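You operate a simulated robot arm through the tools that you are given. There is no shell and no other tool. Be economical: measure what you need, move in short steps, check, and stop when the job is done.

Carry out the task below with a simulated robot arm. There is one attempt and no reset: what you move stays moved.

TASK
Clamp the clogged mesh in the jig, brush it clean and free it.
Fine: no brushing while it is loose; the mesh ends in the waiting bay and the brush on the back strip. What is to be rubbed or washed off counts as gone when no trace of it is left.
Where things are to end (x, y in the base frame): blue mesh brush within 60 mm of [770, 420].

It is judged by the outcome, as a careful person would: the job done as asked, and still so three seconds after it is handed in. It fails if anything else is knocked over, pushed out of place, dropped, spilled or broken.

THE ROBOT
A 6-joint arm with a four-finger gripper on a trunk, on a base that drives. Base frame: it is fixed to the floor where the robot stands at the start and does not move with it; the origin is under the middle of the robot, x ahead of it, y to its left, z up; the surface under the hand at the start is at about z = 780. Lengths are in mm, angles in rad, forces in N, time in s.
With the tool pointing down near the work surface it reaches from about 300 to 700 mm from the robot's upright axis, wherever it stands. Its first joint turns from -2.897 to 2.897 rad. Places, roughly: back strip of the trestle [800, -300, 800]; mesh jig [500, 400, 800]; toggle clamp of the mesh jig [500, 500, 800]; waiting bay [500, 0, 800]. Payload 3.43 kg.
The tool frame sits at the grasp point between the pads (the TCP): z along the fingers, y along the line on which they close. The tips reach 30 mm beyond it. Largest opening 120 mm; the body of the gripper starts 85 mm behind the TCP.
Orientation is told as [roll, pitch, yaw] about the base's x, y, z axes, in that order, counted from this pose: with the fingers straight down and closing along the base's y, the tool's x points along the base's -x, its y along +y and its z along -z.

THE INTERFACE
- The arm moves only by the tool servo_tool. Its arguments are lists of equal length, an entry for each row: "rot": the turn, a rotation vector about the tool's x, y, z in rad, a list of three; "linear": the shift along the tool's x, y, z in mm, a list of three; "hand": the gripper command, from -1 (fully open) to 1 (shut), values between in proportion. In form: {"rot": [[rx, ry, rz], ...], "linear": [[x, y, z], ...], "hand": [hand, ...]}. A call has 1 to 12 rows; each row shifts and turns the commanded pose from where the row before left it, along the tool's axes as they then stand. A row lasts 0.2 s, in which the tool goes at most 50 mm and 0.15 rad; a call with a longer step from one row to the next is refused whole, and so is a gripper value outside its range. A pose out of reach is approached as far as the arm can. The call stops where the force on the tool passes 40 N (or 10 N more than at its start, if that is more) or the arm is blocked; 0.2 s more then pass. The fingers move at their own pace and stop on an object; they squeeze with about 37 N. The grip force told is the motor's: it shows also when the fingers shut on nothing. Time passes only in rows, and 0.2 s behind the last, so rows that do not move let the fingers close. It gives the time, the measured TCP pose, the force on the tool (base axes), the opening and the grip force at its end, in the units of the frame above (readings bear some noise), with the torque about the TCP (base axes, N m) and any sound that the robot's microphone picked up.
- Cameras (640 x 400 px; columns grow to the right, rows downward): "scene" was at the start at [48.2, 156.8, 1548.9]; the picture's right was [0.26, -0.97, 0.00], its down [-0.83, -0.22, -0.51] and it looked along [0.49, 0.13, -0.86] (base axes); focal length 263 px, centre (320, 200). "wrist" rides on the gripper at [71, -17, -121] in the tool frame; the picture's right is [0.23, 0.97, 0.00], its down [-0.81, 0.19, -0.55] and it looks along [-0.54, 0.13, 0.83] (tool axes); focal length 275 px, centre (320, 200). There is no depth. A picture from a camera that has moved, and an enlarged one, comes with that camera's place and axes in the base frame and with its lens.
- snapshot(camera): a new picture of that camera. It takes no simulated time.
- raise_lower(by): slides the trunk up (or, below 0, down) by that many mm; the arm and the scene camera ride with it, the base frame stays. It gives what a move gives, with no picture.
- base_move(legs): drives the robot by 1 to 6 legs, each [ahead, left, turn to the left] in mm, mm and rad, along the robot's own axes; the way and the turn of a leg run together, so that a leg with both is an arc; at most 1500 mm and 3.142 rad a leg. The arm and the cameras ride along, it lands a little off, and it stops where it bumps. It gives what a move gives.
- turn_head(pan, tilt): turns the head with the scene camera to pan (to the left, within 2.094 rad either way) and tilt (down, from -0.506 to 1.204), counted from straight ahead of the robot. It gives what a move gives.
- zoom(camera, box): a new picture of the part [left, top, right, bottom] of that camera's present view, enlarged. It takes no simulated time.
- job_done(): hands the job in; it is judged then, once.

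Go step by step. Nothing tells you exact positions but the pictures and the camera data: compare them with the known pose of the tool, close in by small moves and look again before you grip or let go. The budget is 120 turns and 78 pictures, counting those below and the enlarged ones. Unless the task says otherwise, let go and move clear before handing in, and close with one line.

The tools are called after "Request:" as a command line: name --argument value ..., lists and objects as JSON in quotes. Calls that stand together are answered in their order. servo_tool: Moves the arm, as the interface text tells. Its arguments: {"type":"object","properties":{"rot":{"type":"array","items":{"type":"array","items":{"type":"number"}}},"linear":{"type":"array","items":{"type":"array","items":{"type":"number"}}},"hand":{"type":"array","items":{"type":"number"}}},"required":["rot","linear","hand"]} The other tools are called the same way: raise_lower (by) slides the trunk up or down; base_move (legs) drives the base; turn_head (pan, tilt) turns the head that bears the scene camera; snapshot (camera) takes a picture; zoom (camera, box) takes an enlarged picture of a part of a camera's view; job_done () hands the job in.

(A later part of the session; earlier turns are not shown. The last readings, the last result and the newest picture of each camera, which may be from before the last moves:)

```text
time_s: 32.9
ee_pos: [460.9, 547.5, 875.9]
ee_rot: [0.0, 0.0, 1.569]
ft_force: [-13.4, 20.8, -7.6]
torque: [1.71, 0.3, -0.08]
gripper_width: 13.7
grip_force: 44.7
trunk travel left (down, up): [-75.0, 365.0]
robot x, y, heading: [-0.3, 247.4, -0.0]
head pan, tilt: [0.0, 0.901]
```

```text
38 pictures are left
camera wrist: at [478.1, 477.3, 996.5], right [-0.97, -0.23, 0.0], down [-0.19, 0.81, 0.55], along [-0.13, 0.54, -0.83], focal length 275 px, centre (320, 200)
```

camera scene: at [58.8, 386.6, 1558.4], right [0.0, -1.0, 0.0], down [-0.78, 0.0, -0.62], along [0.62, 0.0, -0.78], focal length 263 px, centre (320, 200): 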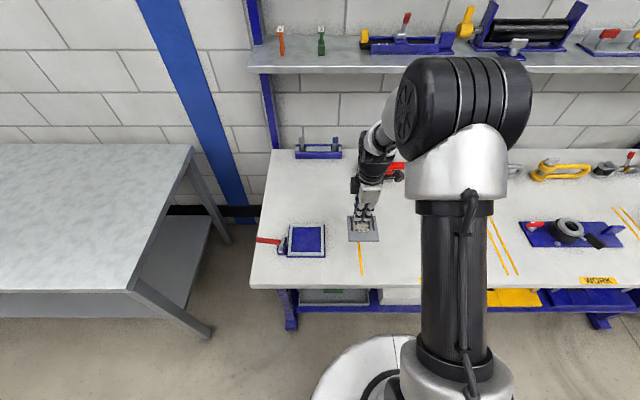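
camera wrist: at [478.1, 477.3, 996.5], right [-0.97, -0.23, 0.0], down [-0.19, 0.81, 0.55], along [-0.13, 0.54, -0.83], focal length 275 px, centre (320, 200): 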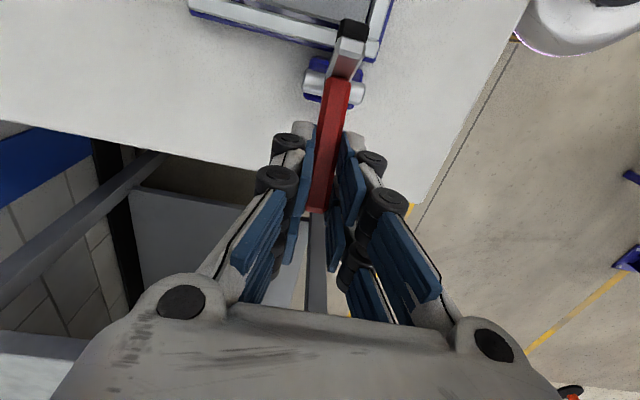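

The handle is swinging, resisting with about 20 N. Continue the arc.

Request:
servo_tool --rot '[[0, 0, 0], [0, 0, 0], [0, 0, 0], [0, 0, 0], [0, 0, 0]]' --linear '[[7.4, 0.5, -3.4], [7.6, 0.5, -2.5], [7.9, 0, -1.6], [8.1, 0, -0.8], [0, 0, 0]]' --hand '[1, 1, 1, 1, 1]'

Request:
snapshot --camera "wrist"

```text
time_s: 34.0
ee_pos: [461.9, 516.3, 884.4]
ee_rot: [-0.003, 0.001, 1.567]
ft_force: [-5.7, 22.7, 4.7]
torque: [1.62, 0.13, -0.02]
gripper_width: 13.6
grip_force: 45.1
trunk travel left (down, up): [-75.0, 365.0]
robot x, y, heading: [0.0, 249.5, -0.006]
head pan, tilt: [0.0, 0.901]
```

```text
37 pictures are left
camera wrist: at [477.8, 444.9, 1005.6], right [-0.97, -0.23, 0.0], down [-0.19, 0.81, 0.55], along [-0.12, 0.54, -0.83], focal length 275 px, centre (320, 200)
```

wrist: 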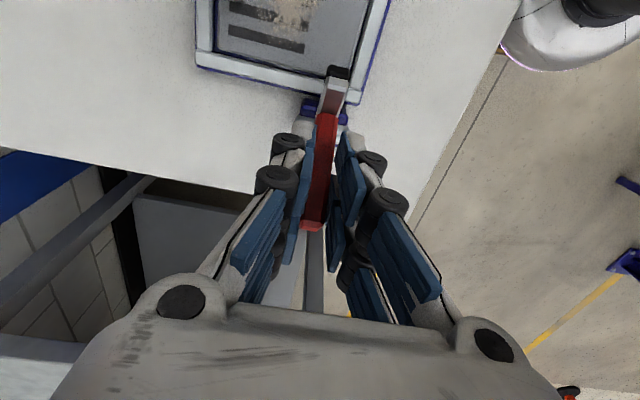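

Request:
servo_tool --rot '[[0, 0, 0], [0, 0, 0], [0, 0, 0], [0, 0, 0], [0, 0, 0]]' --linear '[[8.1, 0, 0.1], [8, 0, 0.9], [7.8, 0, 1.8], [7.6, 0, 2.7], [0, 0, 0]]' --hand '[1, 1, 1, 1, 1]'

Request:
snapshot --camera "wrist"

```text
time_s: 35.2
ee_pos: [459.9, 482.7, 879.6]
ee_rot: [-0.002, 0.001, 1.568]
ft_force: [-1.5, 17.5, 16.5]
torque: [1.78, 0.01, 0.09]
gripper_width: 13.2
grip_force: 44.8
trunk travel left (down, up): [-75.0, 365.0]
robot x, y, heading: [-0.5, 248.5, -0.0]
head pan, tilt: [0.0, 0.901]
```

```text
36 pictures are left
camera wrist: at [477.8, 411.8, 999.6], right [-0.97, -0.23, 0.0], down [-0.19, 0.81, 0.55], along [-0.12, 0.54, -0.83], focal length 275 px, centre (320, 200)
```

wrist: 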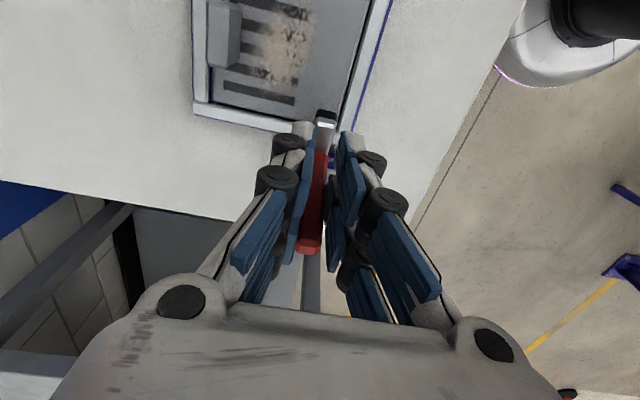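

Request:
zoom --camera "wrist" --box '[260, 70, 400, 270]'

Request:
zoom --camera "scene" --box '[230, 190, 350, 275]'

```text
2.00 times, centred on (330, 170) of wrist
camera zoom: at [477.8, 411.8, 999.6], right [-0.97, -0.23, 0.0], down [-0.19, 0.81, 0.55], along [-0.12, 0.54, -0.83], focal length 551 px, centre (300, 260)
```

zoom: 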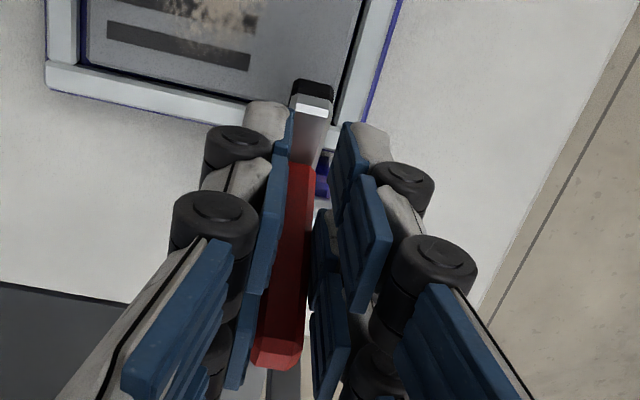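

```text
4.71 times, centred on (290, 232) of scene
camera zoom: at [57.6, 387.9, 1558.4], right [0.0, -1.0, 0.0], down [-0.78, 0.0, -0.62], along [0.62, 0.0, -0.78], focal length 1238 px, centre (461, 47)
```

zoom: 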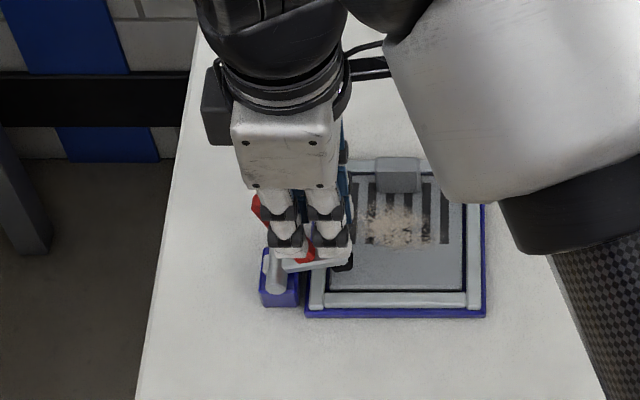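

The grip slid toward the handle's root; the lever has turned only about 50°. I'll release, rise and see whether it stays, then push it home from outside.

Request:
servo_tool --rot '[[0, 0, 0], [0, 0, 0], [0, 0, 0], [0, 0, 0], [0, 0, 0], [0, 0, 0]]' --linear '[[0, 0, 0], [0, 0, 0], [0, 0, -25], [0, 0, -35], [0, 0, -10], [0, 0, 0]]' --hand '[0.3, 0.3, 0.3, 0.3, 0.3, 0.3]'

Request:
snapshot --camera "wrist"

```text
time_s: 36.6
ee_pos: [459.9, 484.6, 949.0]
ee_rot: [0.0, 0.0, 1.569]
ft_force: [0.5, -1.0, -0.2]
torque: [0.02, 0.03, -0.03]
gripper_width: 42.0
grip_force: 0.0
trunk travel left (down, up): [-75.0, 365.0]
robot x, y, heading: [0.6, 245.3, -0.002]
head pan, tilt: [0.0, 0.901]
```

```text
33 pictures are left
camera wrist: at [477.0, 412.5, 1069.5], right [-0.97, -0.23, 0.0], down [-0.19, 0.81, 0.55], along [-0.13, 0.54, -0.83], focal length 275 px, centre (320, 200)
```

wrist: 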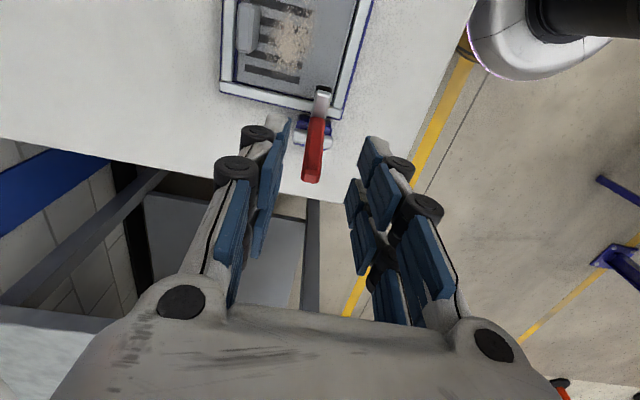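

The lever holds its place (tip about (459,514,888)). I close the fingers, go down outside it and push it inward.

Request:
servo_tool --rot '[[0, 0, 0], [0, 0, 0], [0, 0, 0], [0, 0, 0], [0, 0, 0], [0, 0, 0], [0, 0, 0], [0, 0, 0]]' --linear '[[-32, 0, 0], [-32, 0, 0], [0, 0, 0], [0, 0, 30], [0, 0, 34], [7, 0, 0], [7, 0, 0], [0, 0, 0]]' --hand '[1, 1, 1, 1, 1, 1, 1, 1]'

Request:
snapshot --camera "wrist"

```text
time_s: 38.5
ee_pos: [461.4, 533.4, 884.8]
ee_rot: [0.002, 0.001, 1.569]
ft_force: [-0.1, 0.3, -0.4]
torque: [0.01, -0.02, 0.02]
gripper_width: 0.0
grip_force: 33.0
trunk travel left (down, up): [-75.0, 365.0]
robot x, y, heading: [-3.5, 247.7, -0.002]
head pan, tilt: [0.0, 0.901]
```

```text
32 pictures are left
camera wrist: at [479.4, 461.9, 1005.1], right [-0.97, -0.23, 0.0], down [-0.19, 0.81, 0.55], along [-0.13, 0.54, -0.83], focal length 275 px, centre (320, 200)
```

wrist: 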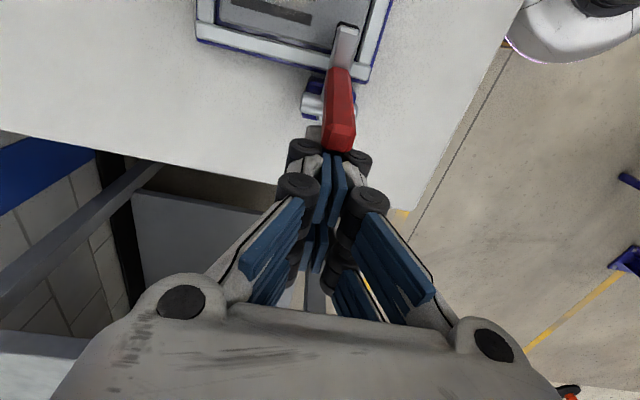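

Fingers sit right behind the handle. Push inward step by step.

Request:
servo_tool --rot '[[0, 0, 0], [0, 0, 0], [0, 0, 0], [0, 0, 0], [0, 0, 0], [0, 0, 0], [0, 0, 0]]' --linear '[[5, 0, 0], [5, 0, 0], [5, 0, 0], [5, 0, 0], [4, 0, 0], [4, 0, 0], [0, 0, 0]]' --hand '[1, 1, 1, 1, 1, 1, 1]'

Request:
snapshot --camera "wrist"

```text
time_s: 39.7
ee_pos: [462.6, 518.7, 886.1]
ee_rot: [-0.009, -0.012, 1.574]
ft_force: [-0.5, 13.0, -2.8]
torque: [0.4, -0.09, -0.07]
gripper_width: 5.9
grip_force: 33.5
trunk travel left (down, up): [-75.0, 365.0]
robot x, y, heading: [-1.2, 248.9, 0.003]
head pan, tilt: [0.0, 0.901]
stopped in row 6: the force on the tool passed its limit at 43 N (the readings are from after the stop); the commanded pose is now the measured one
```

```text
31 pictures are left
camera wrist: at [478.2, 445.7, 1005.7], right [-0.97, -0.23, -0.01], down [-0.2, 0.81, 0.56], along [-0.12, 0.55, -0.83], focal length 275 px, centre (320, 200)
```

wrist: 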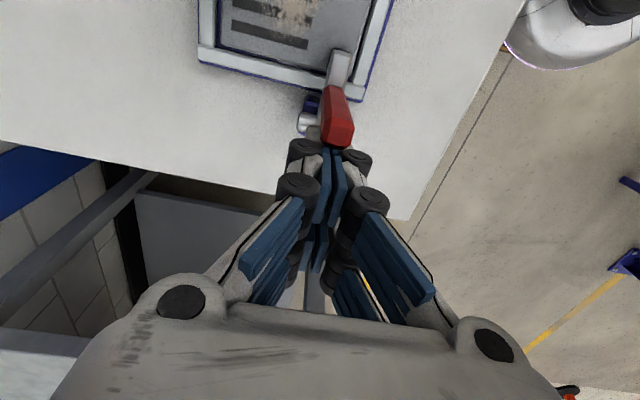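

The push met 43 N after moving a bit; I check whether the pad is down on the mesh.

Request:
zoom --camera "wrist" --box '[270, 20, 390, 170]'

Request:
zoom --camera "scene" --box '[260, 195, 350, 265]'

```text
2.67 times, centred on (330, 95) of wrist
camera zoom: at [478.2, 445.7, 1005.7], right [-0.97, -0.23, -0.01], down [-0.2, 0.81, 0.56], along [-0.12, 0.55, -0.83], focal length 734 px, centre (293, 480)
```

zoom: 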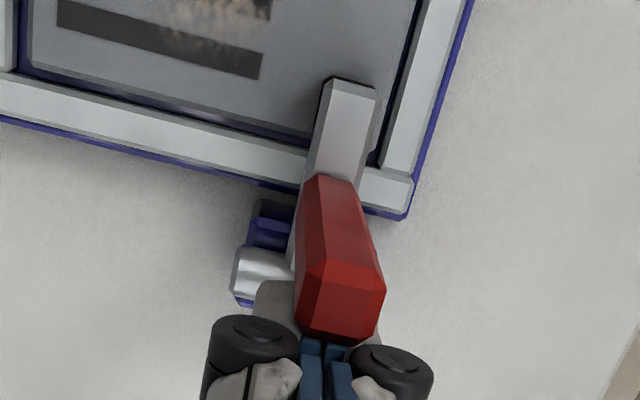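

```text
5.71 times, centred on (305, 230) of scene
camera zoom: at [58.7, 388.3, 1558.3], right [0.0, -1.0, 0.0], down [-0.78, 0.0, -0.62], along [0.62, 0.0, -0.78], focal length 1503 px, centre (406, 29)
```

zoom: 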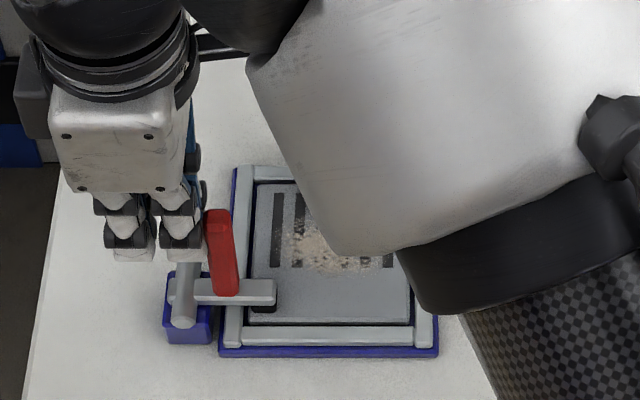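

The arm is horizontal with its pad down on the mesh and the handle upright. One more gentle push confirms whether it's at the stop.

Request:
servo_tool --rot '[[0, 0, 0], [0, 0, 0], [0, 0, 0], [0, 0, 0], [0, 0, 0]]' --linear '[[2, 0, 0], [2, 0, 0], [2, 0, 0], [2, 0, 0], [0, 0, 0]]' --hand '[1, 1, 1, 1, 1]'

```text
time_s: 40.5
ee_pos: [461.9, 516.8, 887.3]
ee_rot: [-0.01, -0.016, 1.574]
ft_force: [-0.9, 11.8, -2.8]
torque: [0.36, -0.02, -0.06]
gripper_width: 5.9
grip_force: 33.4
trunk travel left (down, up): [-75.0, 365.0]
robot x, y, heading: [-1.3, 245.8, 0.006]
head pan, tilt: [0.0, 0.901]
stopped in row 3: the force on the tool passed its limit at 42 N (the readings are from after the stop); the commanded pose is now the measured one
```

It's at its stop: clamped. Back off, rise and travel toward the brush.

Request:
servo_tool --rot '[[0, 0, 0], [0, 0, 0], [-0.016, -0.01, 0.003], [0, 0, 0], [0, 0, 0], [0, 0, 0], [0, 0, 0], [0, 0, 0], [0, 0, 0], [0, 0, 0], [0, 0, 0], [0, 0, 0]]' --linear '[[-15, 0, 0], [-12, 0, -15], [0, 0, -45], [0, -10, -40], [44, -10, 0], [44, -10, 0], [44, -10, 0], [44, -10, 0], [44, -10, 0], [44, -10, 0], [44, -10, 0], [44, -10, 0]]' --hand '[1, 1, 1, 0.5, 0.2, 0, -0.3, -0.3, -0.3, -0.3, -0.3, -0.3]'

Request:
servo_tool --rot '[[0, 0, 0], [0, 0, 0], [0, 0, 0], [0, 0, 0], [0, 0, 0], [0, 0, 0]]' --linear '[[44, -5, 0], [44, -5, 0], [44, -5, 0], [44, -5, 0], [44, -5, 0], [0, 0, 0]]' --hand '[-0.3, -0.3, -0.3, -0.3, -0.3, -0.3]'

Request:
snapshot --camera "wrist"

Request:
snapshot --camera "scene"

```text
time_s: 43.1
ee_pos: [550.5, 185.2, 978.9]
ee_rot: [0.007, -0.024, 1.569]
ft_force: [1.0, -0.2, 0.0]
torque: [0.02, 0.04, -0.04]
gripper_width: 78.0
grip_force: 0.2
trunk travel left (down, up): [-75.0, 365.0]
robot x, y, heading: [4.4, 249.0, -0.003]
head pan, tilt: [0.0, 0.901]
```

```text
time_s: 44.5
ee_pos: [574.8, -33.2, 973.3]
ee_rot: [0.008, -0.025, 1.571]
ft_force: [0.5, 0.5, -0.1]
torque: [0.0, 0.05, 0.0]
gripper_width: 78.3
grip_force: 0.1
trunk travel left (down, up): [-75.0, 365.0]
robot x, y, heading: [0.8, 248.3, -0.004]
head pan, tilt: [0.0, 0.901]
```

```text
28 pictures are left
camera wrist: at [592.1, -107.4, 1091.3], right [-0.97, -0.23, 0.0], down [-0.19, 0.8, 0.57], along [-0.13, 0.56, -0.82], focal length 275 px, centre (320, 200)
```

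wrist: 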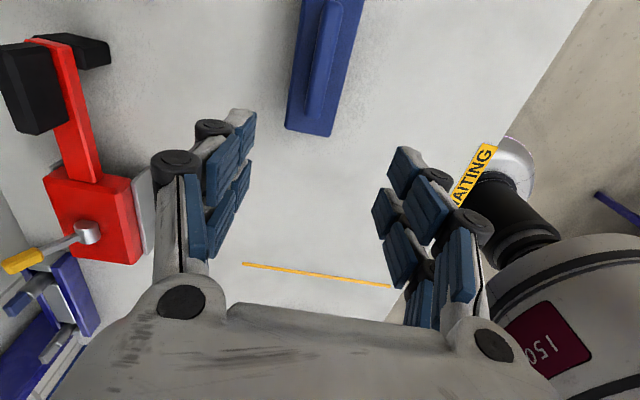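

```text
27 pictures are left
camera scene: at [58.2, 387.9, 1558.5], right [0.0, -1.0, 0.0], down [-0.78, 0.0, -0.62], along [0.62, 0.0, -0.78], focal length 263 px, centre (320, 200)
```

scene: 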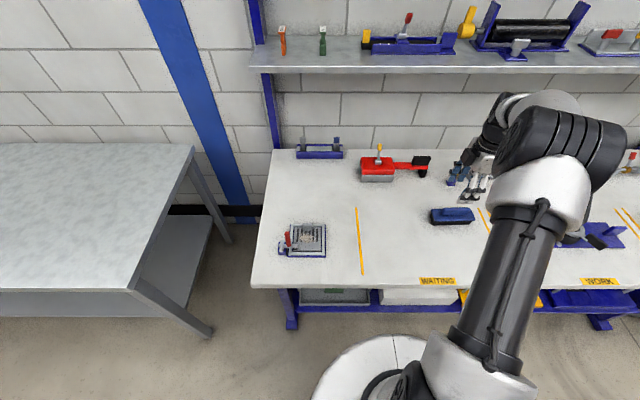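

The clamp's handle is up and holding. The brush spans y from about −150 to 4 at x≈580; I move above its middle and look.

Request:
servo_tool --rot '[[0.008, 0.025, 0], [0, 0, 0], [0, 0, 0], [0, 0, 0]]' --linear '[[20, 0, 0], [22, 0, 30], [0, 0, 25], [0, 0, 0]]' --hand '[-0.3, -0.3, -0.3, -0.3]'

Request:
zoom --camera "wrist" --box '[220, 0, 420, 240]'

Request:
zoom --camera "scene" --box '[410, 170, 500, 240]'

```text
time_s: 45.5
ee_pos: [575.6, -75.3, 917.0]
ee_rot: [-0.003, 0.002, 1.568]
ft_force: [0.1, -0.6, 0.1]
torque: [-0.01, 0.0, -0.03]
gripper_width: 78.0
grip_force: 0.0
trunk travel left (down, up): [-75.0, 365.0]
robot x, y, heading: [3.0, 244.2, 0.002]
head pan, tilt: [0.0, 0.901]
```

```text
1.67 times, centred on (320, 120) of wrist
camera zoom: at [592.2, -145.6, 1037.9], right [-0.97, -0.23, 0.0], down [-0.19, 0.81, 0.55], along [-0.13, 0.54, -0.83], focal length 459 px, centre (320, 333)
```

zoom: 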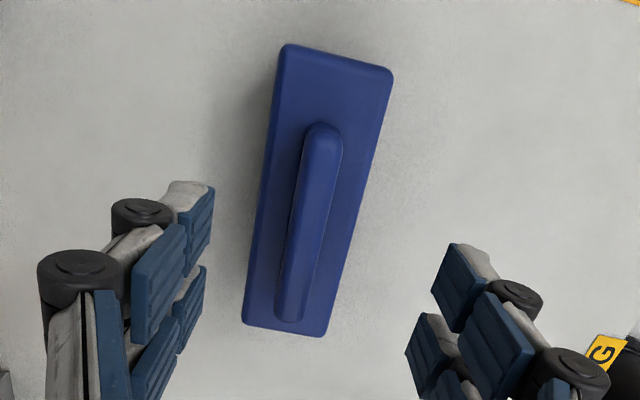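

```text
5.71 times, centred on (455, 205) of scene
camera zoom: at [58.2, 387.8, 1558.5], right [0.0, -1.0, 0.0], down [-0.78, 0.0, -0.62], along [0.62, 0.0, -0.78], focal length 1503 px, centre (-451, 171)
```

zoom: 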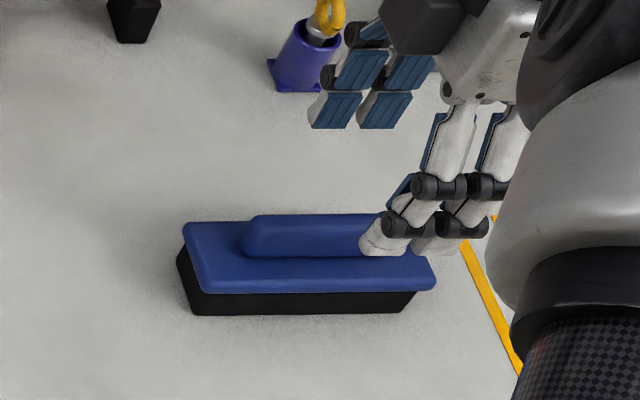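

Brush centre about (580,−67), its grip bar 17 mm wide along y. Descend above it.

Request:
servo_tool --rot '[[0, 0, 0], [0, 0, 0], [0, 0, 0], [0, 0, 0]]' --linear '[[-8, -4.5, 0], [0, 0, 25], [0, 0, 30], [0, 0, 0]]' --hand '[0.2, 0.2, 0.2, 0.2]'

Request:
zoom --camera "wrist" --box '[200, 40, 440, 240]'

Request:
zoom --camera "scene" --box '[410, 170, 500, 240]'

```text
time_s: 46.5
ee_pos: [581.0, -65.6, 862.3]
ee_rot: [0.0, 0.002, 1.568]
ft_force: [0.5, 0.2, 0.8]
torque: [0.04, 0.0, 0.0]
gripper_width: 48.0
grip_force: 0.1
trunk travel left (down, up): [-75.0, 365.0]
robot x, y, heading: [2.0, 247.1, -0.001]
head pan, tilt: [0.0, 0.901]
```

```text
2.00 times, centred on (320, 140) of wrist
camera zoom: at [597.3, -137.4, 982.4], right [-0.97, -0.23, 0.0], down [-0.19, 0.81, 0.55], along [-0.13, 0.54, -0.83], focal length 551 px, centre (320, 320)
```

zoom: 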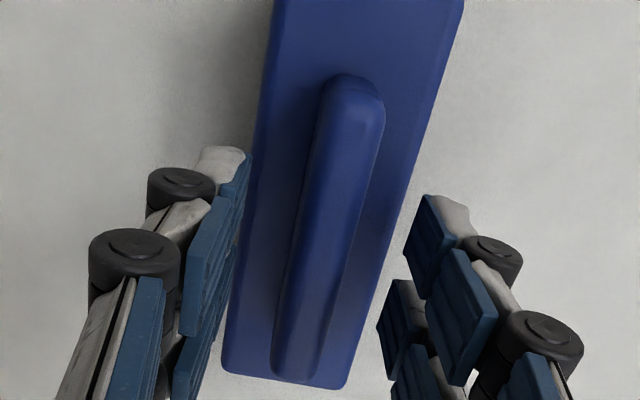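

```text
5.71 times, centred on (455, 205) of scene
camera zoom: at [58.2, 387.8, 1558.5], right [0.0, -1.0, 0.0], down [-0.78, 0.0, -0.62], along [0.62, 0.0, -0.78], focal length 1503 px, centre (-451, 171)
```

zoom: 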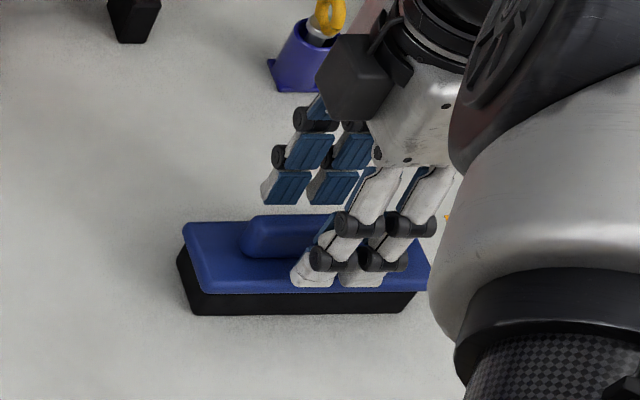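

Fingers are centred on the bar; board top ≈812. Descend 16 mm and grip.

Request:
servo_tool --rot '[[0, 0, 0], [0, 0, 0], [0, 0, 0], [0, 0, 0], [0, 0, 0], [0, 0, 0], [0, 0, 0], [0, 0, 0]]' --linear '[[0, 0, 8], [0, 0, 5], [0, 0, 3], [0, 0, 0], [0, 0, 0], [0, 0, 0], [0, 0, 0], [0, 0, 0]]' --hand '[0.2, 0.2, 0.2, 0.2, 0.6, 1, 1, 1]'

Request:
zoom --camera "wrist" --box '[200, 40, 440, 240]'

```text
time_s: 48.3
ee_pos: [581.9, -68.6, 849.2]
ee_rot: [-0.009, 0.004, 1.569]
ft_force: [7.5, -3.5, 25.9]
torque: [-0.01, -0.23, -0.1]
gripper_width: 15.4
grip_force: 37.0
trunk travel left (down, up): [-75.0, 365.0]
robot x, y, heading: [-5.8, 249.9, 0.001]
head pan, tilt: [0.0, 0.901]
```

```text
2.00 times, centred on (320, 140) of wrist
camera zoom: at [597.5, -137.5, 969.6], right [-0.97, -0.23, -0.01], down [-0.2, 0.81, 0.55], along [-0.12, 0.53, -0.84], focal length 551 px, centre (320, 320)
```

zoom: 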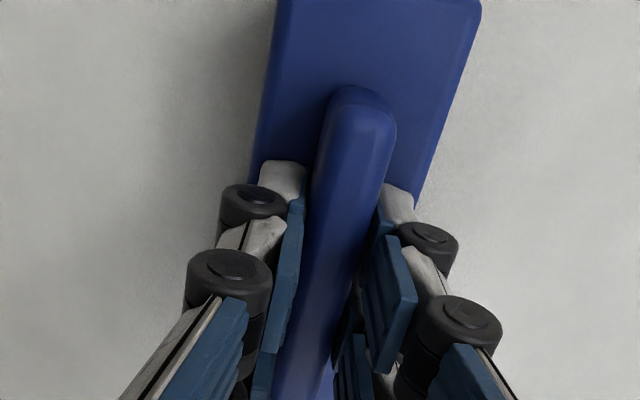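

Held at 15.4 mm on the bar (fingertips touch the board at ≈819). Lift straight up and carry the brush to above the mesh, on its −y side clear of the clamp.

Request:
servo_tool --rot '[[0, 0, 0], [0, 0, 0], [0, 0, 0], [0, 0, 0], [0, 0, 0], [0, 0, 0], [0, 0, 0], [0, 0, 0], [0, 0, 0], [0, 0, 0], [0, 0, 0], [0, 0, 0]]' --linear '[[0, 0, -10], [0, 0, -25], [0, 0, -40], [0, 0, -35], [-35, 8, 0], [-42, 10, 0], [-42, 10, 0], [-42, 10, 0], [-42, 10, 0], [-42, 10, 0], [-35, 8, 0], [0, 0, 0]]' --hand '[1, 1, 1, 1, 1, 1, 1, 1, 1, 1, 1, 1]'

Request:
servo_tool --rot '[[0, 0, 0], [0, 0, 0], [0, 0, 0], [0, 0, 0], [0, 0, 0], [0, 0, 0], [0, 0, 0]]' --linear '[[-35, 4, 0], [-42, 4, 0], [-42, 4, 0], [-42, 3, 0], [-30, 0, 0], [0, 0, 25], [0, 0, 0]]' --hand '[1, 1, 1, 1, 1, 1, 1]'

Request:
snapshot --camera "wrist"

Request:
zoom --camera "scene" --box '[260, 185, 360, 260]'

```text
time_s: 50.9
ee_pos: [513.6, 214.5, 955.9]
ee_rot: [-0.001, 0.003, 1.568]
ft_force: [1.0, 0.6, -1.3]
torque: [-0.01, -0.03, 0.01]
gripper_width: 15.3
grip_force: 36.8
trunk travel left (down, up): [-75.0, 365.0]
robot x, y, heading: [3.5, 247.4, 0.003]
head pan, tilt: [0.0, 0.901]
```

```text
time_s: 52.5
ee_pos: [501.0, 403.6, 931.1]
ee_rot: [-0.003, 0.003, 1.569]
ft_force: [0.0, 0.1, -1.4]
torque: [-0.02, -0.01, 0.03]
gripper_width: 15.7
grip_force: 36.9
trunk travel left (down, up): [-75.0, 365.0]
robot x, y, heading: [0.3, 250.0, 0.006]
head pan, tilt: [0.0, 0.901]
```

```text
21 pictures are left
camera wrist: at [516.6, 332.9, 1051.5], right [-0.97, -0.23, 0.0], down [-0.19, 0.81, 0.55], along [-0.12, 0.54, -0.83], focal length 275 px, centre (320, 200)
```

wrist: 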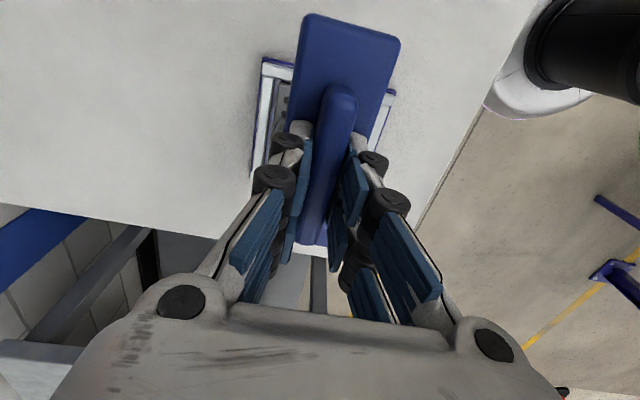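

```text
5.33 times, centred on (310, 222) of scene
camera zoom: at [58.3, 387.8, 1558.5], right [0.0, -1.0, 0.0], down [-0.78, 0.0, -0.62], along [0.62, 0.0, -0.78], focal length 1403 px, centre (373, 80)
```

zoom: 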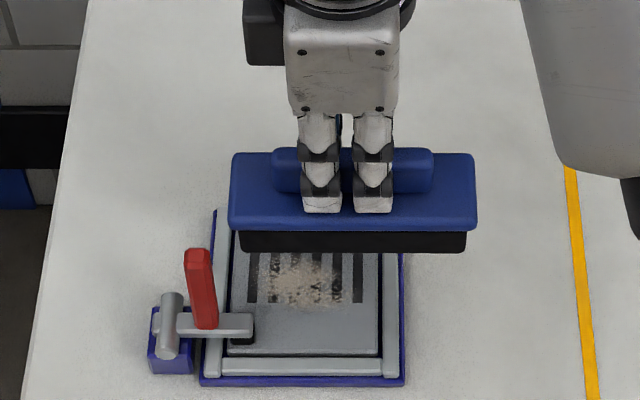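

The brush is clear of clamp and tab. Lower to contact over the clogged patch.

Request:
servo_tool --rot '[[0, 0, 0], [0, 0, 0], [0, 0, 0], [0, 0, 0], [0, 0, 0], [0, 0, 0]]' --linear '[[0, 0, 25], [0, 0, 25], [0, 0, 5], [0, 0, 4], [0, 0, 3], [0, 0, 0]]' --hand '[1, 1, 1, 1, 1, 1]'

Request:
zoom --camera "scene" --box '[260, 185, 360, 260]'

```text
time_s: 53.9
ee_pos: [500.4, 403.9, 870.2]
ee_rot: [-0.003, 0.001, 1.569]
ft_force: [-0.2, -0.9, 6.9]
torque: [0.18, -0.2, 0.01]
gripper_width: 15.7
grip_force: 36.8
trunk travel left (down, up): [-75.0, 365.0]
robot x, y, heading: [0.4, 247.3, 0.005]
head pan, tilt: [0.0, 0.901]
```

```text
5.33 times, centred on (310, 222) of scene
camera zoom: at [57.5, 387.5, 1558.6], right [0.0, -1.0, 0.0], down [-0.78, 0.0, -0.62], along [0.62, 0.0, -0.78], focal length 1403 px, centre (373, 80)
```

zoom: 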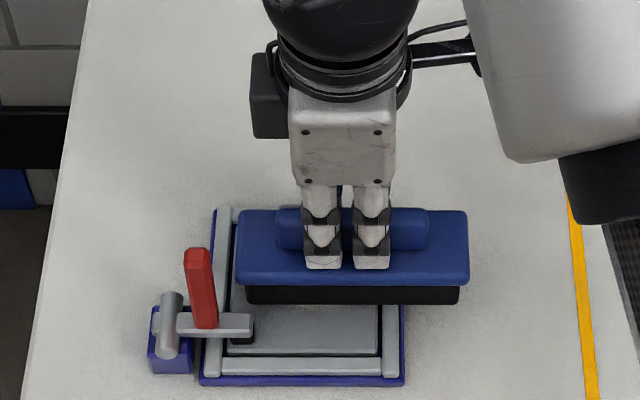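

Contact torque points at (529,430) – the board's edge is catching the mesh's tab. I lift, shift 6 mm toward −x and lower again.

Request:
servo_tool --rot '[[0, 0, 0], [0, 0, 0], [0, 0, 0], [0, 0, 0], [0, 0, 0]]' --linear '[[0, 0, -6], [0, 6, 0], [0, 0, 6], [0, 0, 2], [0, 0, 0]]' --hand '[1, 1, 1, 1, 1]'

```text
time_s: 55.1
ee_pos: [493.9, 404.2, 865.9]
ee_rot: [-0.001, 0.002, 1.572]
ft_force: [-0.2, 0.3, -1.0]
torque: [-0.03, 0.01, -0.02]
gripper_width: 15.5
grip_force: 36.9
trunk travel left (down, up): [-75.0, 365.0]
robot x, y, heading: [1.4, 245.2, -0.002]
head pan, tilt: [0.0, 0.901]
```

Past the tab now with no contact. Lower further in small steps.

Request:
servo_tool --rot '[[0, 0, 0], [0, 0, 0], [0, 0, 0], [0, 0, 0]]' --linear '[[0, 0, 1.5], [0, 0, 1.5], [0, 0, 1], [0, 0, 0]]' --hand '[1, 1, 1, 1]'

```text
time_s: 56.1
ee_pos: [494.0, 404.5, 866.8]
ee_rot: [-0.007, 0.0, 1.568]
ft_force: [-1.2, -1.3, 34.5]
torque: [0.16, 0.17, 0.04]
gripper_width: 15.7
grip_force: 36.9
trunk travel left (down, up): [-75.0, 365.0]
robot x, y, heading: [-1.4, 247.5, 0.002]
head pan, tilt: [0.0, 0.901]
```

Contact on the mesh. Ease the pressure and make strokes along y.

Request:
servo_tool --rot '[[0, 0, 0], [0, 0, 0], [0, 0, 0], [0, 0, 0], [0, 0, 0], [0, 0, 0], [0, 0, 0], [0, 0, 0], [0, 0, 0], [0, 0, 0], [0, 0, 0]]' --linear '[[0, 0, -1.5], [10, 0, 0], [10, 0, 0], [-10, 0, 0], [-10, 0, 0], [-6, 0, 0], [8, -1, 0], [10, 0, 0], [-10, 0, 0], [-8, 1, 0], [6, 0, 0]]' --hand '[1, 1, 1, 1, 1, 1, 1, 1, 1, 1, 1]'

Request:
zoom --camera "scene" --box '[260, 185, 360, 260]'

```text
time_s: 58.5
ee_pos: [493.1, 408.0, 865.4]
ee_rot: [-0.006, 0.001, 1.57]
ft_force: [-0.8, 11.2, 31.0]
torque: [0.82, 0.21, -0.04]
gripper_width: 15.5
grip_force: 36.8
trunk travel left (down, up): [-75.0, 365.0]
robot x, y, heading: [-0.1, 251.0, 0.001]
head pan, tilt: [0.0, 0.901]
```

```text
5.33 times, centred on (310, 222) of scene
camera zoom: at [55.6, 388.6, 1558.5], right [0.0, -1.0, 0.0], down [-0.78, 0.0, -0.62], along [0.62, 0.0, -0.78], focal length 1403 px, centre (373, 80)
```

zoom: 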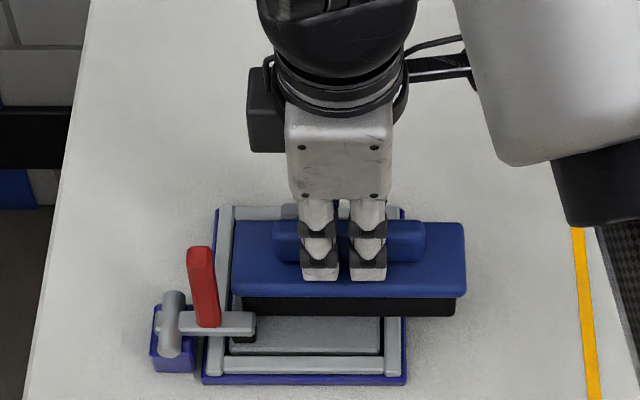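

Now a second round with more strokes, then lift aside to look.

Request:
servo_tool --rot '[[0, 0, 0], [0, 0, 0], [0, 0, 0], [0, 0, 0], [0, 0, 0], [0, 0, 0], [0, 0, 0], [0, 0, 0], [0, 0, 0], [0, 0, 0], [0, 0, 0], [0, 0, 0]]' --linear '[[10, 0, -0.5], [10, 0, 0], [-10, -1, 0], [-10, 0, 0], [10, 0, 0], [10, 0, 0], [-10, 0, 0], [0, 0, -25], [30, 0, -25], [40, 0, 0], [40, 0, 0], [0, 0, 0]]' --hand '[1, 1, 1, 1, 1, 1, 1, 1, 1, 1, 1, 1]'

Request:
zoom --camera "scene" --box '[260, 185, 360, 260]'

```text
time_s: 61.1
ee_pos: [495.8, 284.3, 915.0]
ee_rot: [-0.002, 0.002, 1.57]
ft_force: [-0.3, -0.2, -2.0]
torque: [0.01, 0.02, 0.01]
gripper_width: 15.6
grip_force: 36.9
trunk travel left (down, up): [-75.0, 365.0]
robot x, y, heading: [-2.0, 250.3, 0.002]
head pan, tilt: [0.0, 0.901]
```

```text
5.33 times, centred on (310, 222) of scene
camera zoom: at [58.3, 387.9, 1558.4], right [0.0, -1.0, 0.0], down [-0.78, 0.0, -0.62], along [0.62, 0.0, -0.78], focal length 1403 px, centre (373, 80)
```

zoom: 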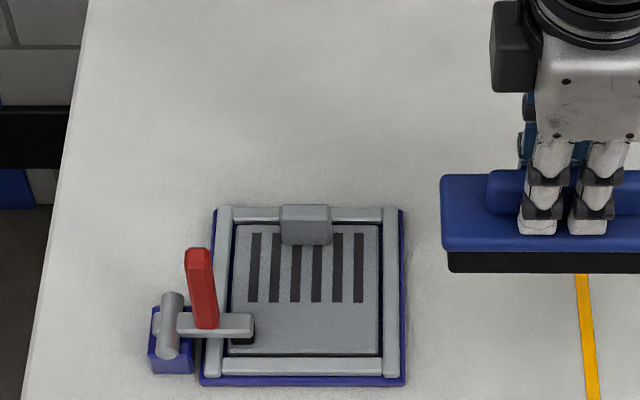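

The mesh looks clean; closer check for any trace.

Request:
zoom --camera "scene" --box '[290, 215, 340, 250]'

```text
11.43 times, centred on (315, 232) of scene
camera zoom: at [58.3, 387.9, 1558.4], right [0.0, -1.0, 0.0], down [-0.78, 0.0, -0.62], along [0.62, 0.0, -0.78], focal length 3006 px, centre (377, -171)
```

zoom: 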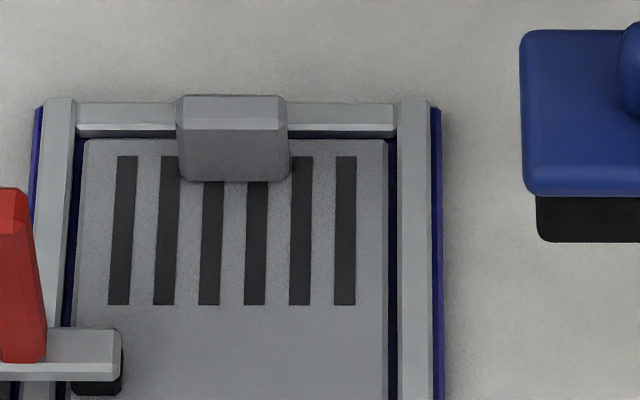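

No trace left. For the brush's place I need more reach, so I look down at the gap between base and table.

Request:
turn_head --pan 0.6 --tilt 1.2

Request:
snapshot --camera "scene"

```text
time_s: 62.1
ee_pos: [495.2, 284.5, 914.9]
ee_rot: [-0.002, 0.001, 1.567]
ft_force: [0.7, 0.2, -0.4]
torque: [0.02, 0.02, 0.01]
gripper_width: 15.7
grip_force: 37.0
trunk travel left (down, up): [-75.0, 365.0]
robot x, y, heading: [0.7, 246.8, -0.002]
head pan, tilt: [0.6, 1.201]
```

```text
15 pictures are left
camera scene: at [29.0, 419.2, 1538.6], right [0.57, -0.82, 0.0], down [-0.77, -0.53, -0.36], along [0.3, 0.21, -0.93], focal length 263 px, centre (320, 200)
```

scene: 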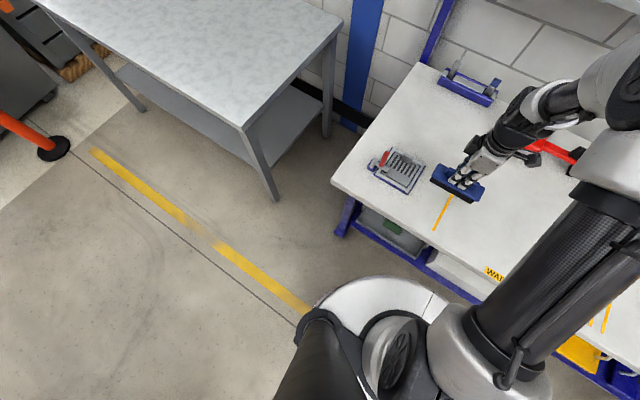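

The table's lower beam is at z≈530, above the base's disc, and legs are at y≈510 or beyond. I shift right 60 mm and drive ahead 120 mm.

Request:
base_move --legs '[[0, -60, 0], [120, 0, 0]]'

Request:
turn_head --pan 0.35 --tilt 0.75

Request:
snapshot --camera "scene"

```text
time_s: 63.9
ee_pos: [616.3, 225.6, 915.4]
ee_rot: [-0.002, 0.001, 1.571]
ft_force: [-1.0, -0.1, -1.2]
torque: [0.02, 0.03, 0.01]
gripper_width: 16.0
grip_force: 37.5
trunk travel left (down, up): [-75.0, 365.0]
robot x, y, heading: [119.8, 188.4, 0.001]
head pan, tilt: [0.6, 1.201]
```

```text
time_s: 64.8
ee_pos: [614.9, 224.2, 914.2]
ee_rot: [-0.002, 0.0, 1.571]
ft_force: [0.0, -0.5, -2.0]
torque: [-0.03, 0.02, 0.0]
gripper_width: 15.8
grip_force: 36.4
trunk travel left (down, up): [-75.0, 365.0]
robot x, y, heading: [121.6, 189.6, 0.008]
head pan, tilt: [0.351, 0.75]
```

```text
14 pictures are left
camera scene: at [180.2, 356.5, 1570.3], right [0.35, -0.94, 0.0], down [-0.64, -0.24, -0.73], along [0.69, 0.25, -0.68], focal length 263 px, centre (320, 200)
```

scene: 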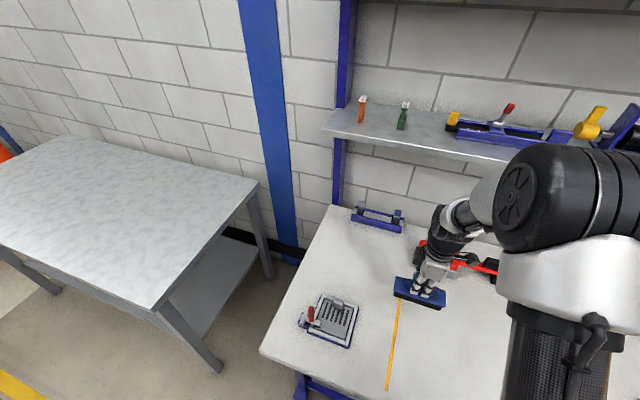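

Base is in place at (120,189). Carry the brush to (748,412).

Request:
servo_tool --rot '[[0, 0, 0], [0, 0, 0], [0, 0, 0], [0, 0, 0], [0, 0, 0], [0, 0, 0], [0, 0, 0], [0, 0, 0]]' --linear '[[-31, -22, 0], [-31, -22, 0], [-31, -22, 0], [-31, -22, 0], [-31, -22, 0], [-31, -22, 0], [0, 0, 25], [0, 0, 0]]' --hand '[1, 1, 1, 1, 1, 1, 1, 1]'

Request:
zoom --camera "scene" --box '[280, 120, 480, 280]'

```text
time_s: 66.6
ee_pos: [747.7, 410.6, 889.9]
ee_rot: [-0.002, 0.001, 1.572]
ft_force: [0.5, -0.7, -1.0]
torque: [0.0, -0.03, 0.01]
gripper_width: 15.7
grip_force: 36.8
trunk travel left (down, up): [-75.0, 365.0]
robot x, y, heading: [120.3, 190.2, 0.002]
head pan, tilt: [0.351, 0.75]
```

```text
2.50 times, centred on (380, 200) of scene
camera zoom: at [180.2, 356.5, 1570.4], right [0.35, -0.94, 0.0], down [-0.64, -0.24, -0.73], along [0.69, 0.25, -0.68], focal length 658 px, centre (170, 200)
```

zoom: 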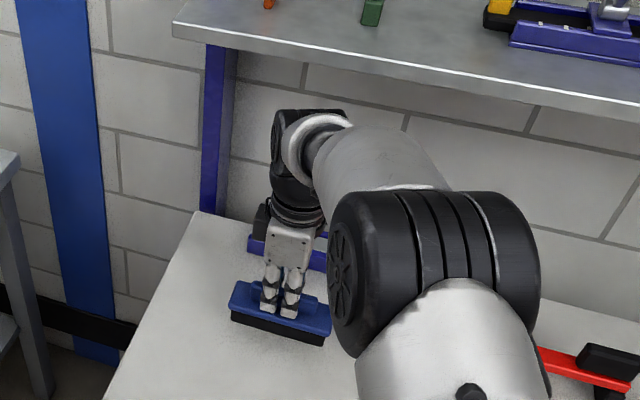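

The spot is free. Lower to the table.

Request:
servo_tool --rot '[[0, 0, 0], [0, 0, 0], [0, 0, 0], [0, 0, 0], [0, 0, 0]]' --linear '[[0, 0, 20], [0, 0, 13], [0, 0, 4], [0, 0, 3], [0, 0, 0]]' --hand '[1, 1, 1, 1, 1]'

```text
time_s: 67.8
ee_pos: [747.9, 410.1, 850.4]
ee_rot: [-0.003, 0.002, 1.571]
ft_force: [0.1, 0.0, -1.7]
torque: [0.05, -0.01, 0.0]
gripper_width: 15.7
grip_force: 36.8
trunk travel left (down, up): [-75.0, 365.0]
robot x, y, heading: [120.1, 190.5, 0.002]
head pan, tilt: [0.351, 0.75]
```

Request:
servo_tool --rot '[[0, 0, 0], [0, 0, 0], [0, 0, 0]]' --linear '[[0, 0, 1], [0, 0, 1], [0, 0, 0]]' --hand '[1, 1, 1]'

```text
time_s: 68.6
ee_pos: [747.3, 409.7, 849.9]
ee_rot: [-0.003, 0.002, 1.569]
ft_force: [-1.3, -0.2, 5.5]
torque: [-0.42, 0.16, -0.06]
gripper_width: 15.6
grip_force: 37.5
trunk travel left (down, up): [-75.0, 365.0]
robot x, y, heading: [119.3, 190.8, 0.004]
head pan, tilt: [0.351, 0.75]
```

Contact felt; release and rise.

Request:
servo_tool --rot '[[0, 0, 0], [0, 0, 0], [0, 0, 0], [0, 0, 0], [0, 0, 0], [0, 0, 0], [0, 0, 0], [0, 0, 0]]' --linear '[[0, 0, 0], [0, 0, 0], [0, 0, 0], [0, 0, 0], [0, 0, -15], [0, 0, -40], [0, 0, -45], [0, 0, 0]]' --hand '[0.7, 0.4, 0.2, 0.2, 0.2, 0.2, 0.2, 0.2]'

Request:
zoom --camera "scene" --box '[280, 180, 460, 350]'

```text
time_s: 70.4
ee_pos: [747.8, 409.5, 945.7]
ee_rot: [-0.001, 0.003, 1.571]
ft_force: [-1.2, -0.2, -0.9]
torque: [0.03, 0.02, -0.02]
gripper_width: 47.8
grip_force: 0.1
trunk travel left (down, up): [-75.0, 365.0]
robot x, y, heading: [119.2, 185.3, 0.005]
head pan, tilt: [0.351, 0.75]
```

```text
2.35 times, centred on (370, 265) of scene
camera zoom: at [180.3, 356.5, 1570.3], right [0.35, -0.94, 0.0], down [-0.64, -0.24, -0.73], along [0.69, 0.25, -0.68], focal length 619 px, centre (202, 47)
```

zoom: 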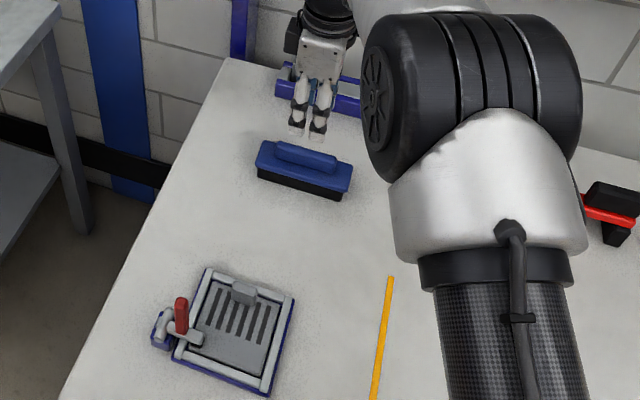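

Brush is in place at about (748,410). Drive back to the earlier base pose to release the clamp.

Request:
base_move --legs '[[-120, 0, 0], [0, 60, 0]]'

Request:
turn_head --pan 0.0 --tilt 0.9

```text
time_s: 72.2
ee_pos: [628.5, 470.0, 946.2]
ee_rot: [-0.001, 0.002, 1.572]
ft_force: [0.2, -0.4, 0.2]
torque: [-0.02, -0.01, 0.03]
gripper_width: 48.1
grip_force: 0.0
trunk travel left (down, up): [-75.0, 365.0]
robot x, y, heading: [-1.3, 248.4, 0.008]
head pan, tilt: [0.351, 0.75]
```

```text
time_s: 73.0
ee_pos: [629.9, 468.9, 946.6]
ee_rot: [-0.002, 0.001, 1.573]
ft_force: [0.8, 0.2, 0.2]
torque: [0.01, -0.01, -0.01]
gripper_width: 47.9
grip_force: 0.1
trunk travel left (down, up): [-75.0, 365.0]
robot x, y, heading: [2.0, 249.7, 0.002]
head pan, tilt: [0.0, 0.901]
```

Move to the inner side of the handle with fingers closed and descend.

Request:
servo_tool --rot '[[0, 0, 0], [0, 0, 0], [0, 0, 0], [0, 0, 0], [0, 0, 0], [0, 0, 0], [0, 0, 0]]' --linear '[[14, 42, 0], [0, 42, 0], [0, 42, 0], [0, 41, 0], [0, 0, 30], [0, 0, 31], [0, 0, 0]]' --hand '[1, 1, 1, 1, 1, 1, 1]'

Request:
snapshot --camera "wrist"

```text
time_s: 74.6
ee_pos: [462.5, 455.1, 885.9]
ee_rot: [-0.002, 0.004, 1.574]
ft_force: [0.1, -0.7, 0.6]
torque: [-0.02, -0.01, 0.03]
gripper_width: 0.4
grip_force: 33.4
trunk travel left (down, up): [-75.0, 365.0]
robot x, y, heading: [0.5, 246.9, 0.008]
head pan, tilt: [0.0, 0.901]
```

```text
11 pictures are left
camera wrist: at [478.8, 383.7, 1005.8], right [-0.97, -0.23, 0.0], down [-0.19, 0.81, 0.55], along [-0.13, 0.54, -0.83], focal length 275 px, centre (320, 200)
```

wrist: 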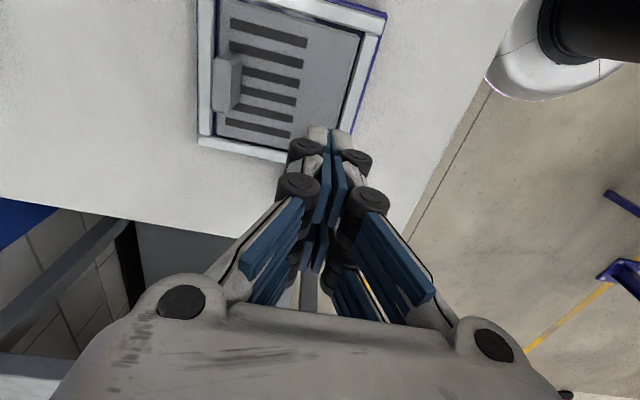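

Push the handle outward.

Request:
servo_tool --rot '[[0, 0, 0], [0, 0, 0], [0, 0, 0], [0, 0, 0], [0, 0, 0], [0, 0, 0], [0, 0, 0], [0, 0, 0], [0, 0, 0], [0, 0, 0]]' --linear '[[-6, 0, 0], [-6, 0, 0], [-6, 0, 0], [-6, 0, 0], [-6, 0, 0], [-6, 0, 0], [-6, 0, 0], [-6, 0, 0], [-6, 0, 0], [0, 0, 0]]' --hand '[1, 1, 1, 1, 1, 1, 1, 1, 1, 1]'

Request:
zoom --camera "scene" --box '[240, 190, 350, 270]'

```text
time_s: 76.8
ee_pos: [461.8, 510.2, 884.0]
ee_rot: [0.001, 0.002, 1.573]
ft_force: [0.9, 0.2, -0.5]
torque: [-0.02, -0.01, 0.01]
gripper_width: 0.2
grip_force: 33.5
trunk travel left (down, up): [-75.0, 365.0]
robot x, y, heading: [1.5, 252.9, 0.002]
head pan, tilt: [0.0, 0.901]
```

```text
5.00 times, centred on (295, 230) of scene
camera zoom: at [59.2, 387.7, 1558.4], right [0.0, -1.0, 0.0], down [-0.78, 0.0, -0.62], along [0.62, 0.0, -0.78], focal length 1315 px, centre (445, 50)
```

zoom: 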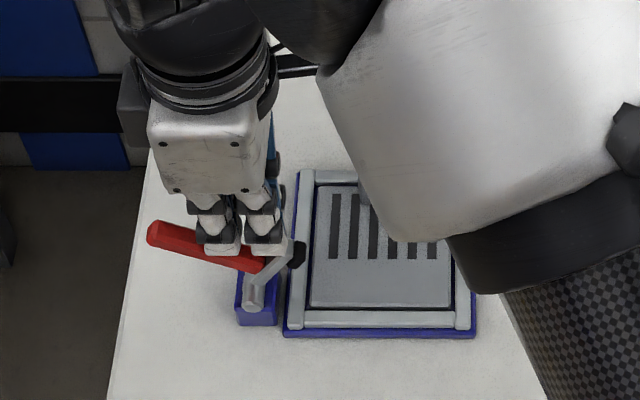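

The handle is swinging out (tip at y≈562). Push on a little to full open.

Request:
servo_tool --rot '[[0, 0, 0], [0, 0, 0], [0, 0, 0], [0, 0, 0], [0, 0, 0], [0, 0, 0]]' --linear '[[-6, 0, 2], [-6, 0, 3], [-6, 0, 3], [-6, 0, 3], [-5, 0, 2], [0, 0, 0]]' --hand '[1, 1, 1, 1, 1, 1]'

Request:
zoom --camera "scene" --box '[240, 190, 350, 270]'

```text
time_s: 78.2
ee_pos: [462.2, 532.4, 876.1]
ee_rot: [-0.002, 0.004, 1.571]
ft_force: [-4.5, -12.2, 20.9]
torque: [0.18, 0.15, 0.16]
gripper_width: 6.1
grip_force: 33.7
trunk travel left (down, up): [-75.0, 365.0]
robot x, y, heading: [1.1, 246.7, -0.001]
head pan, tilt: [0.0, 0.901]
stopped in row 6: the force on the tool passed its limit at 41 N (the readings are from after the stop); the commanded pose is now the measured one
```

```text
5.00 times, centred on (295, 230) of scene
camera zoom: at [56.7, 384.7, 1558.8], right [0.0, -1.0, 0.0], down [-0.78, 0.0, -0.62], along [0.62, 0.0, -0.78], focal length 1315 px, centre (445, 50)
```

zoom: 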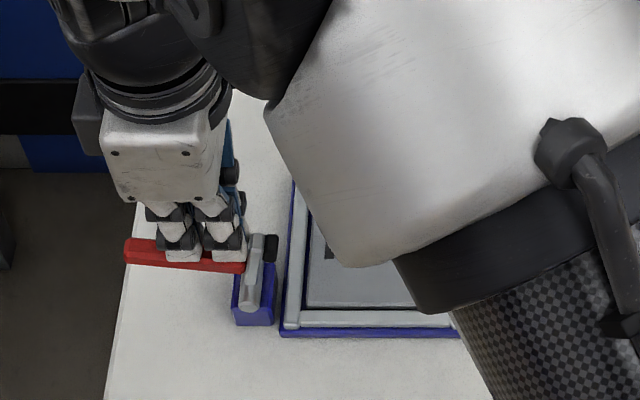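

The clamp is fully open again. Rise and go back over the mesh's tab.

Request:
servo_tool --rot '[[0, 0, 0], [0, 0, 0], [0, 0, 0], [0, 0, 0], [0, 0, 0], [0, 0, 0], [0, 0, 0], [0, 0, 0], [0, 0, 0]]' --linear '[[6, 0, -10], [0, 0, -30], [0, 0, -30], [32, -24, 0], [32, -24, 0], [29, -23, 0], [0, 0, 30], [0, 0, 20], [0, 0, 0]]' --hand '[1, 1, 1, 0.5, 0.4, 0.4, 0.4, 0.4, 0.4]'

Request:
snapshot --camera "wrist"

```text
time_s: 80.2
ee_pos: [535.6, 438.8, 894.3]
ee_rot: [-0.003, 0.002, 1.571]
ft_force: [-0.7, 0.0, 0.0]
torque: [0.0, 0.0, 0.02]
gripper_width: 36.1
grip_force: 0.1
trunk travel left (down, up): [-75.0, 365.0]
robot x, y, heading: [-3.7, 250.0, 0.001]
head pan, tilt: [0.0, 0.901]
```

```text
8 pictures are left
camera wrist: at [551.5, 367.4, 1015.1], right [-0.97, -0.23, 0.0], down [-0.19, 0.81, 0.55], along [-0.13, 0.54, -0.84], focal length 275 px, centre (320, 200)
```

wrist: 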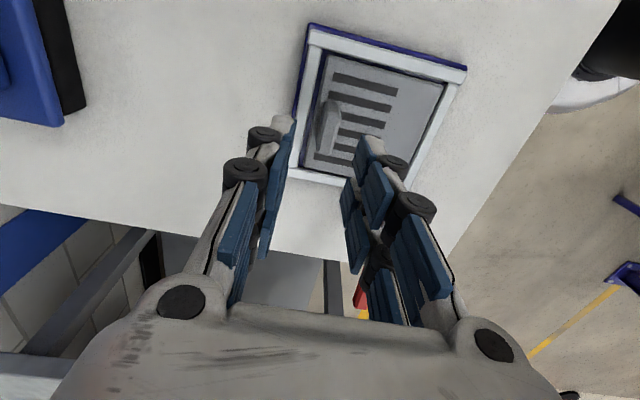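

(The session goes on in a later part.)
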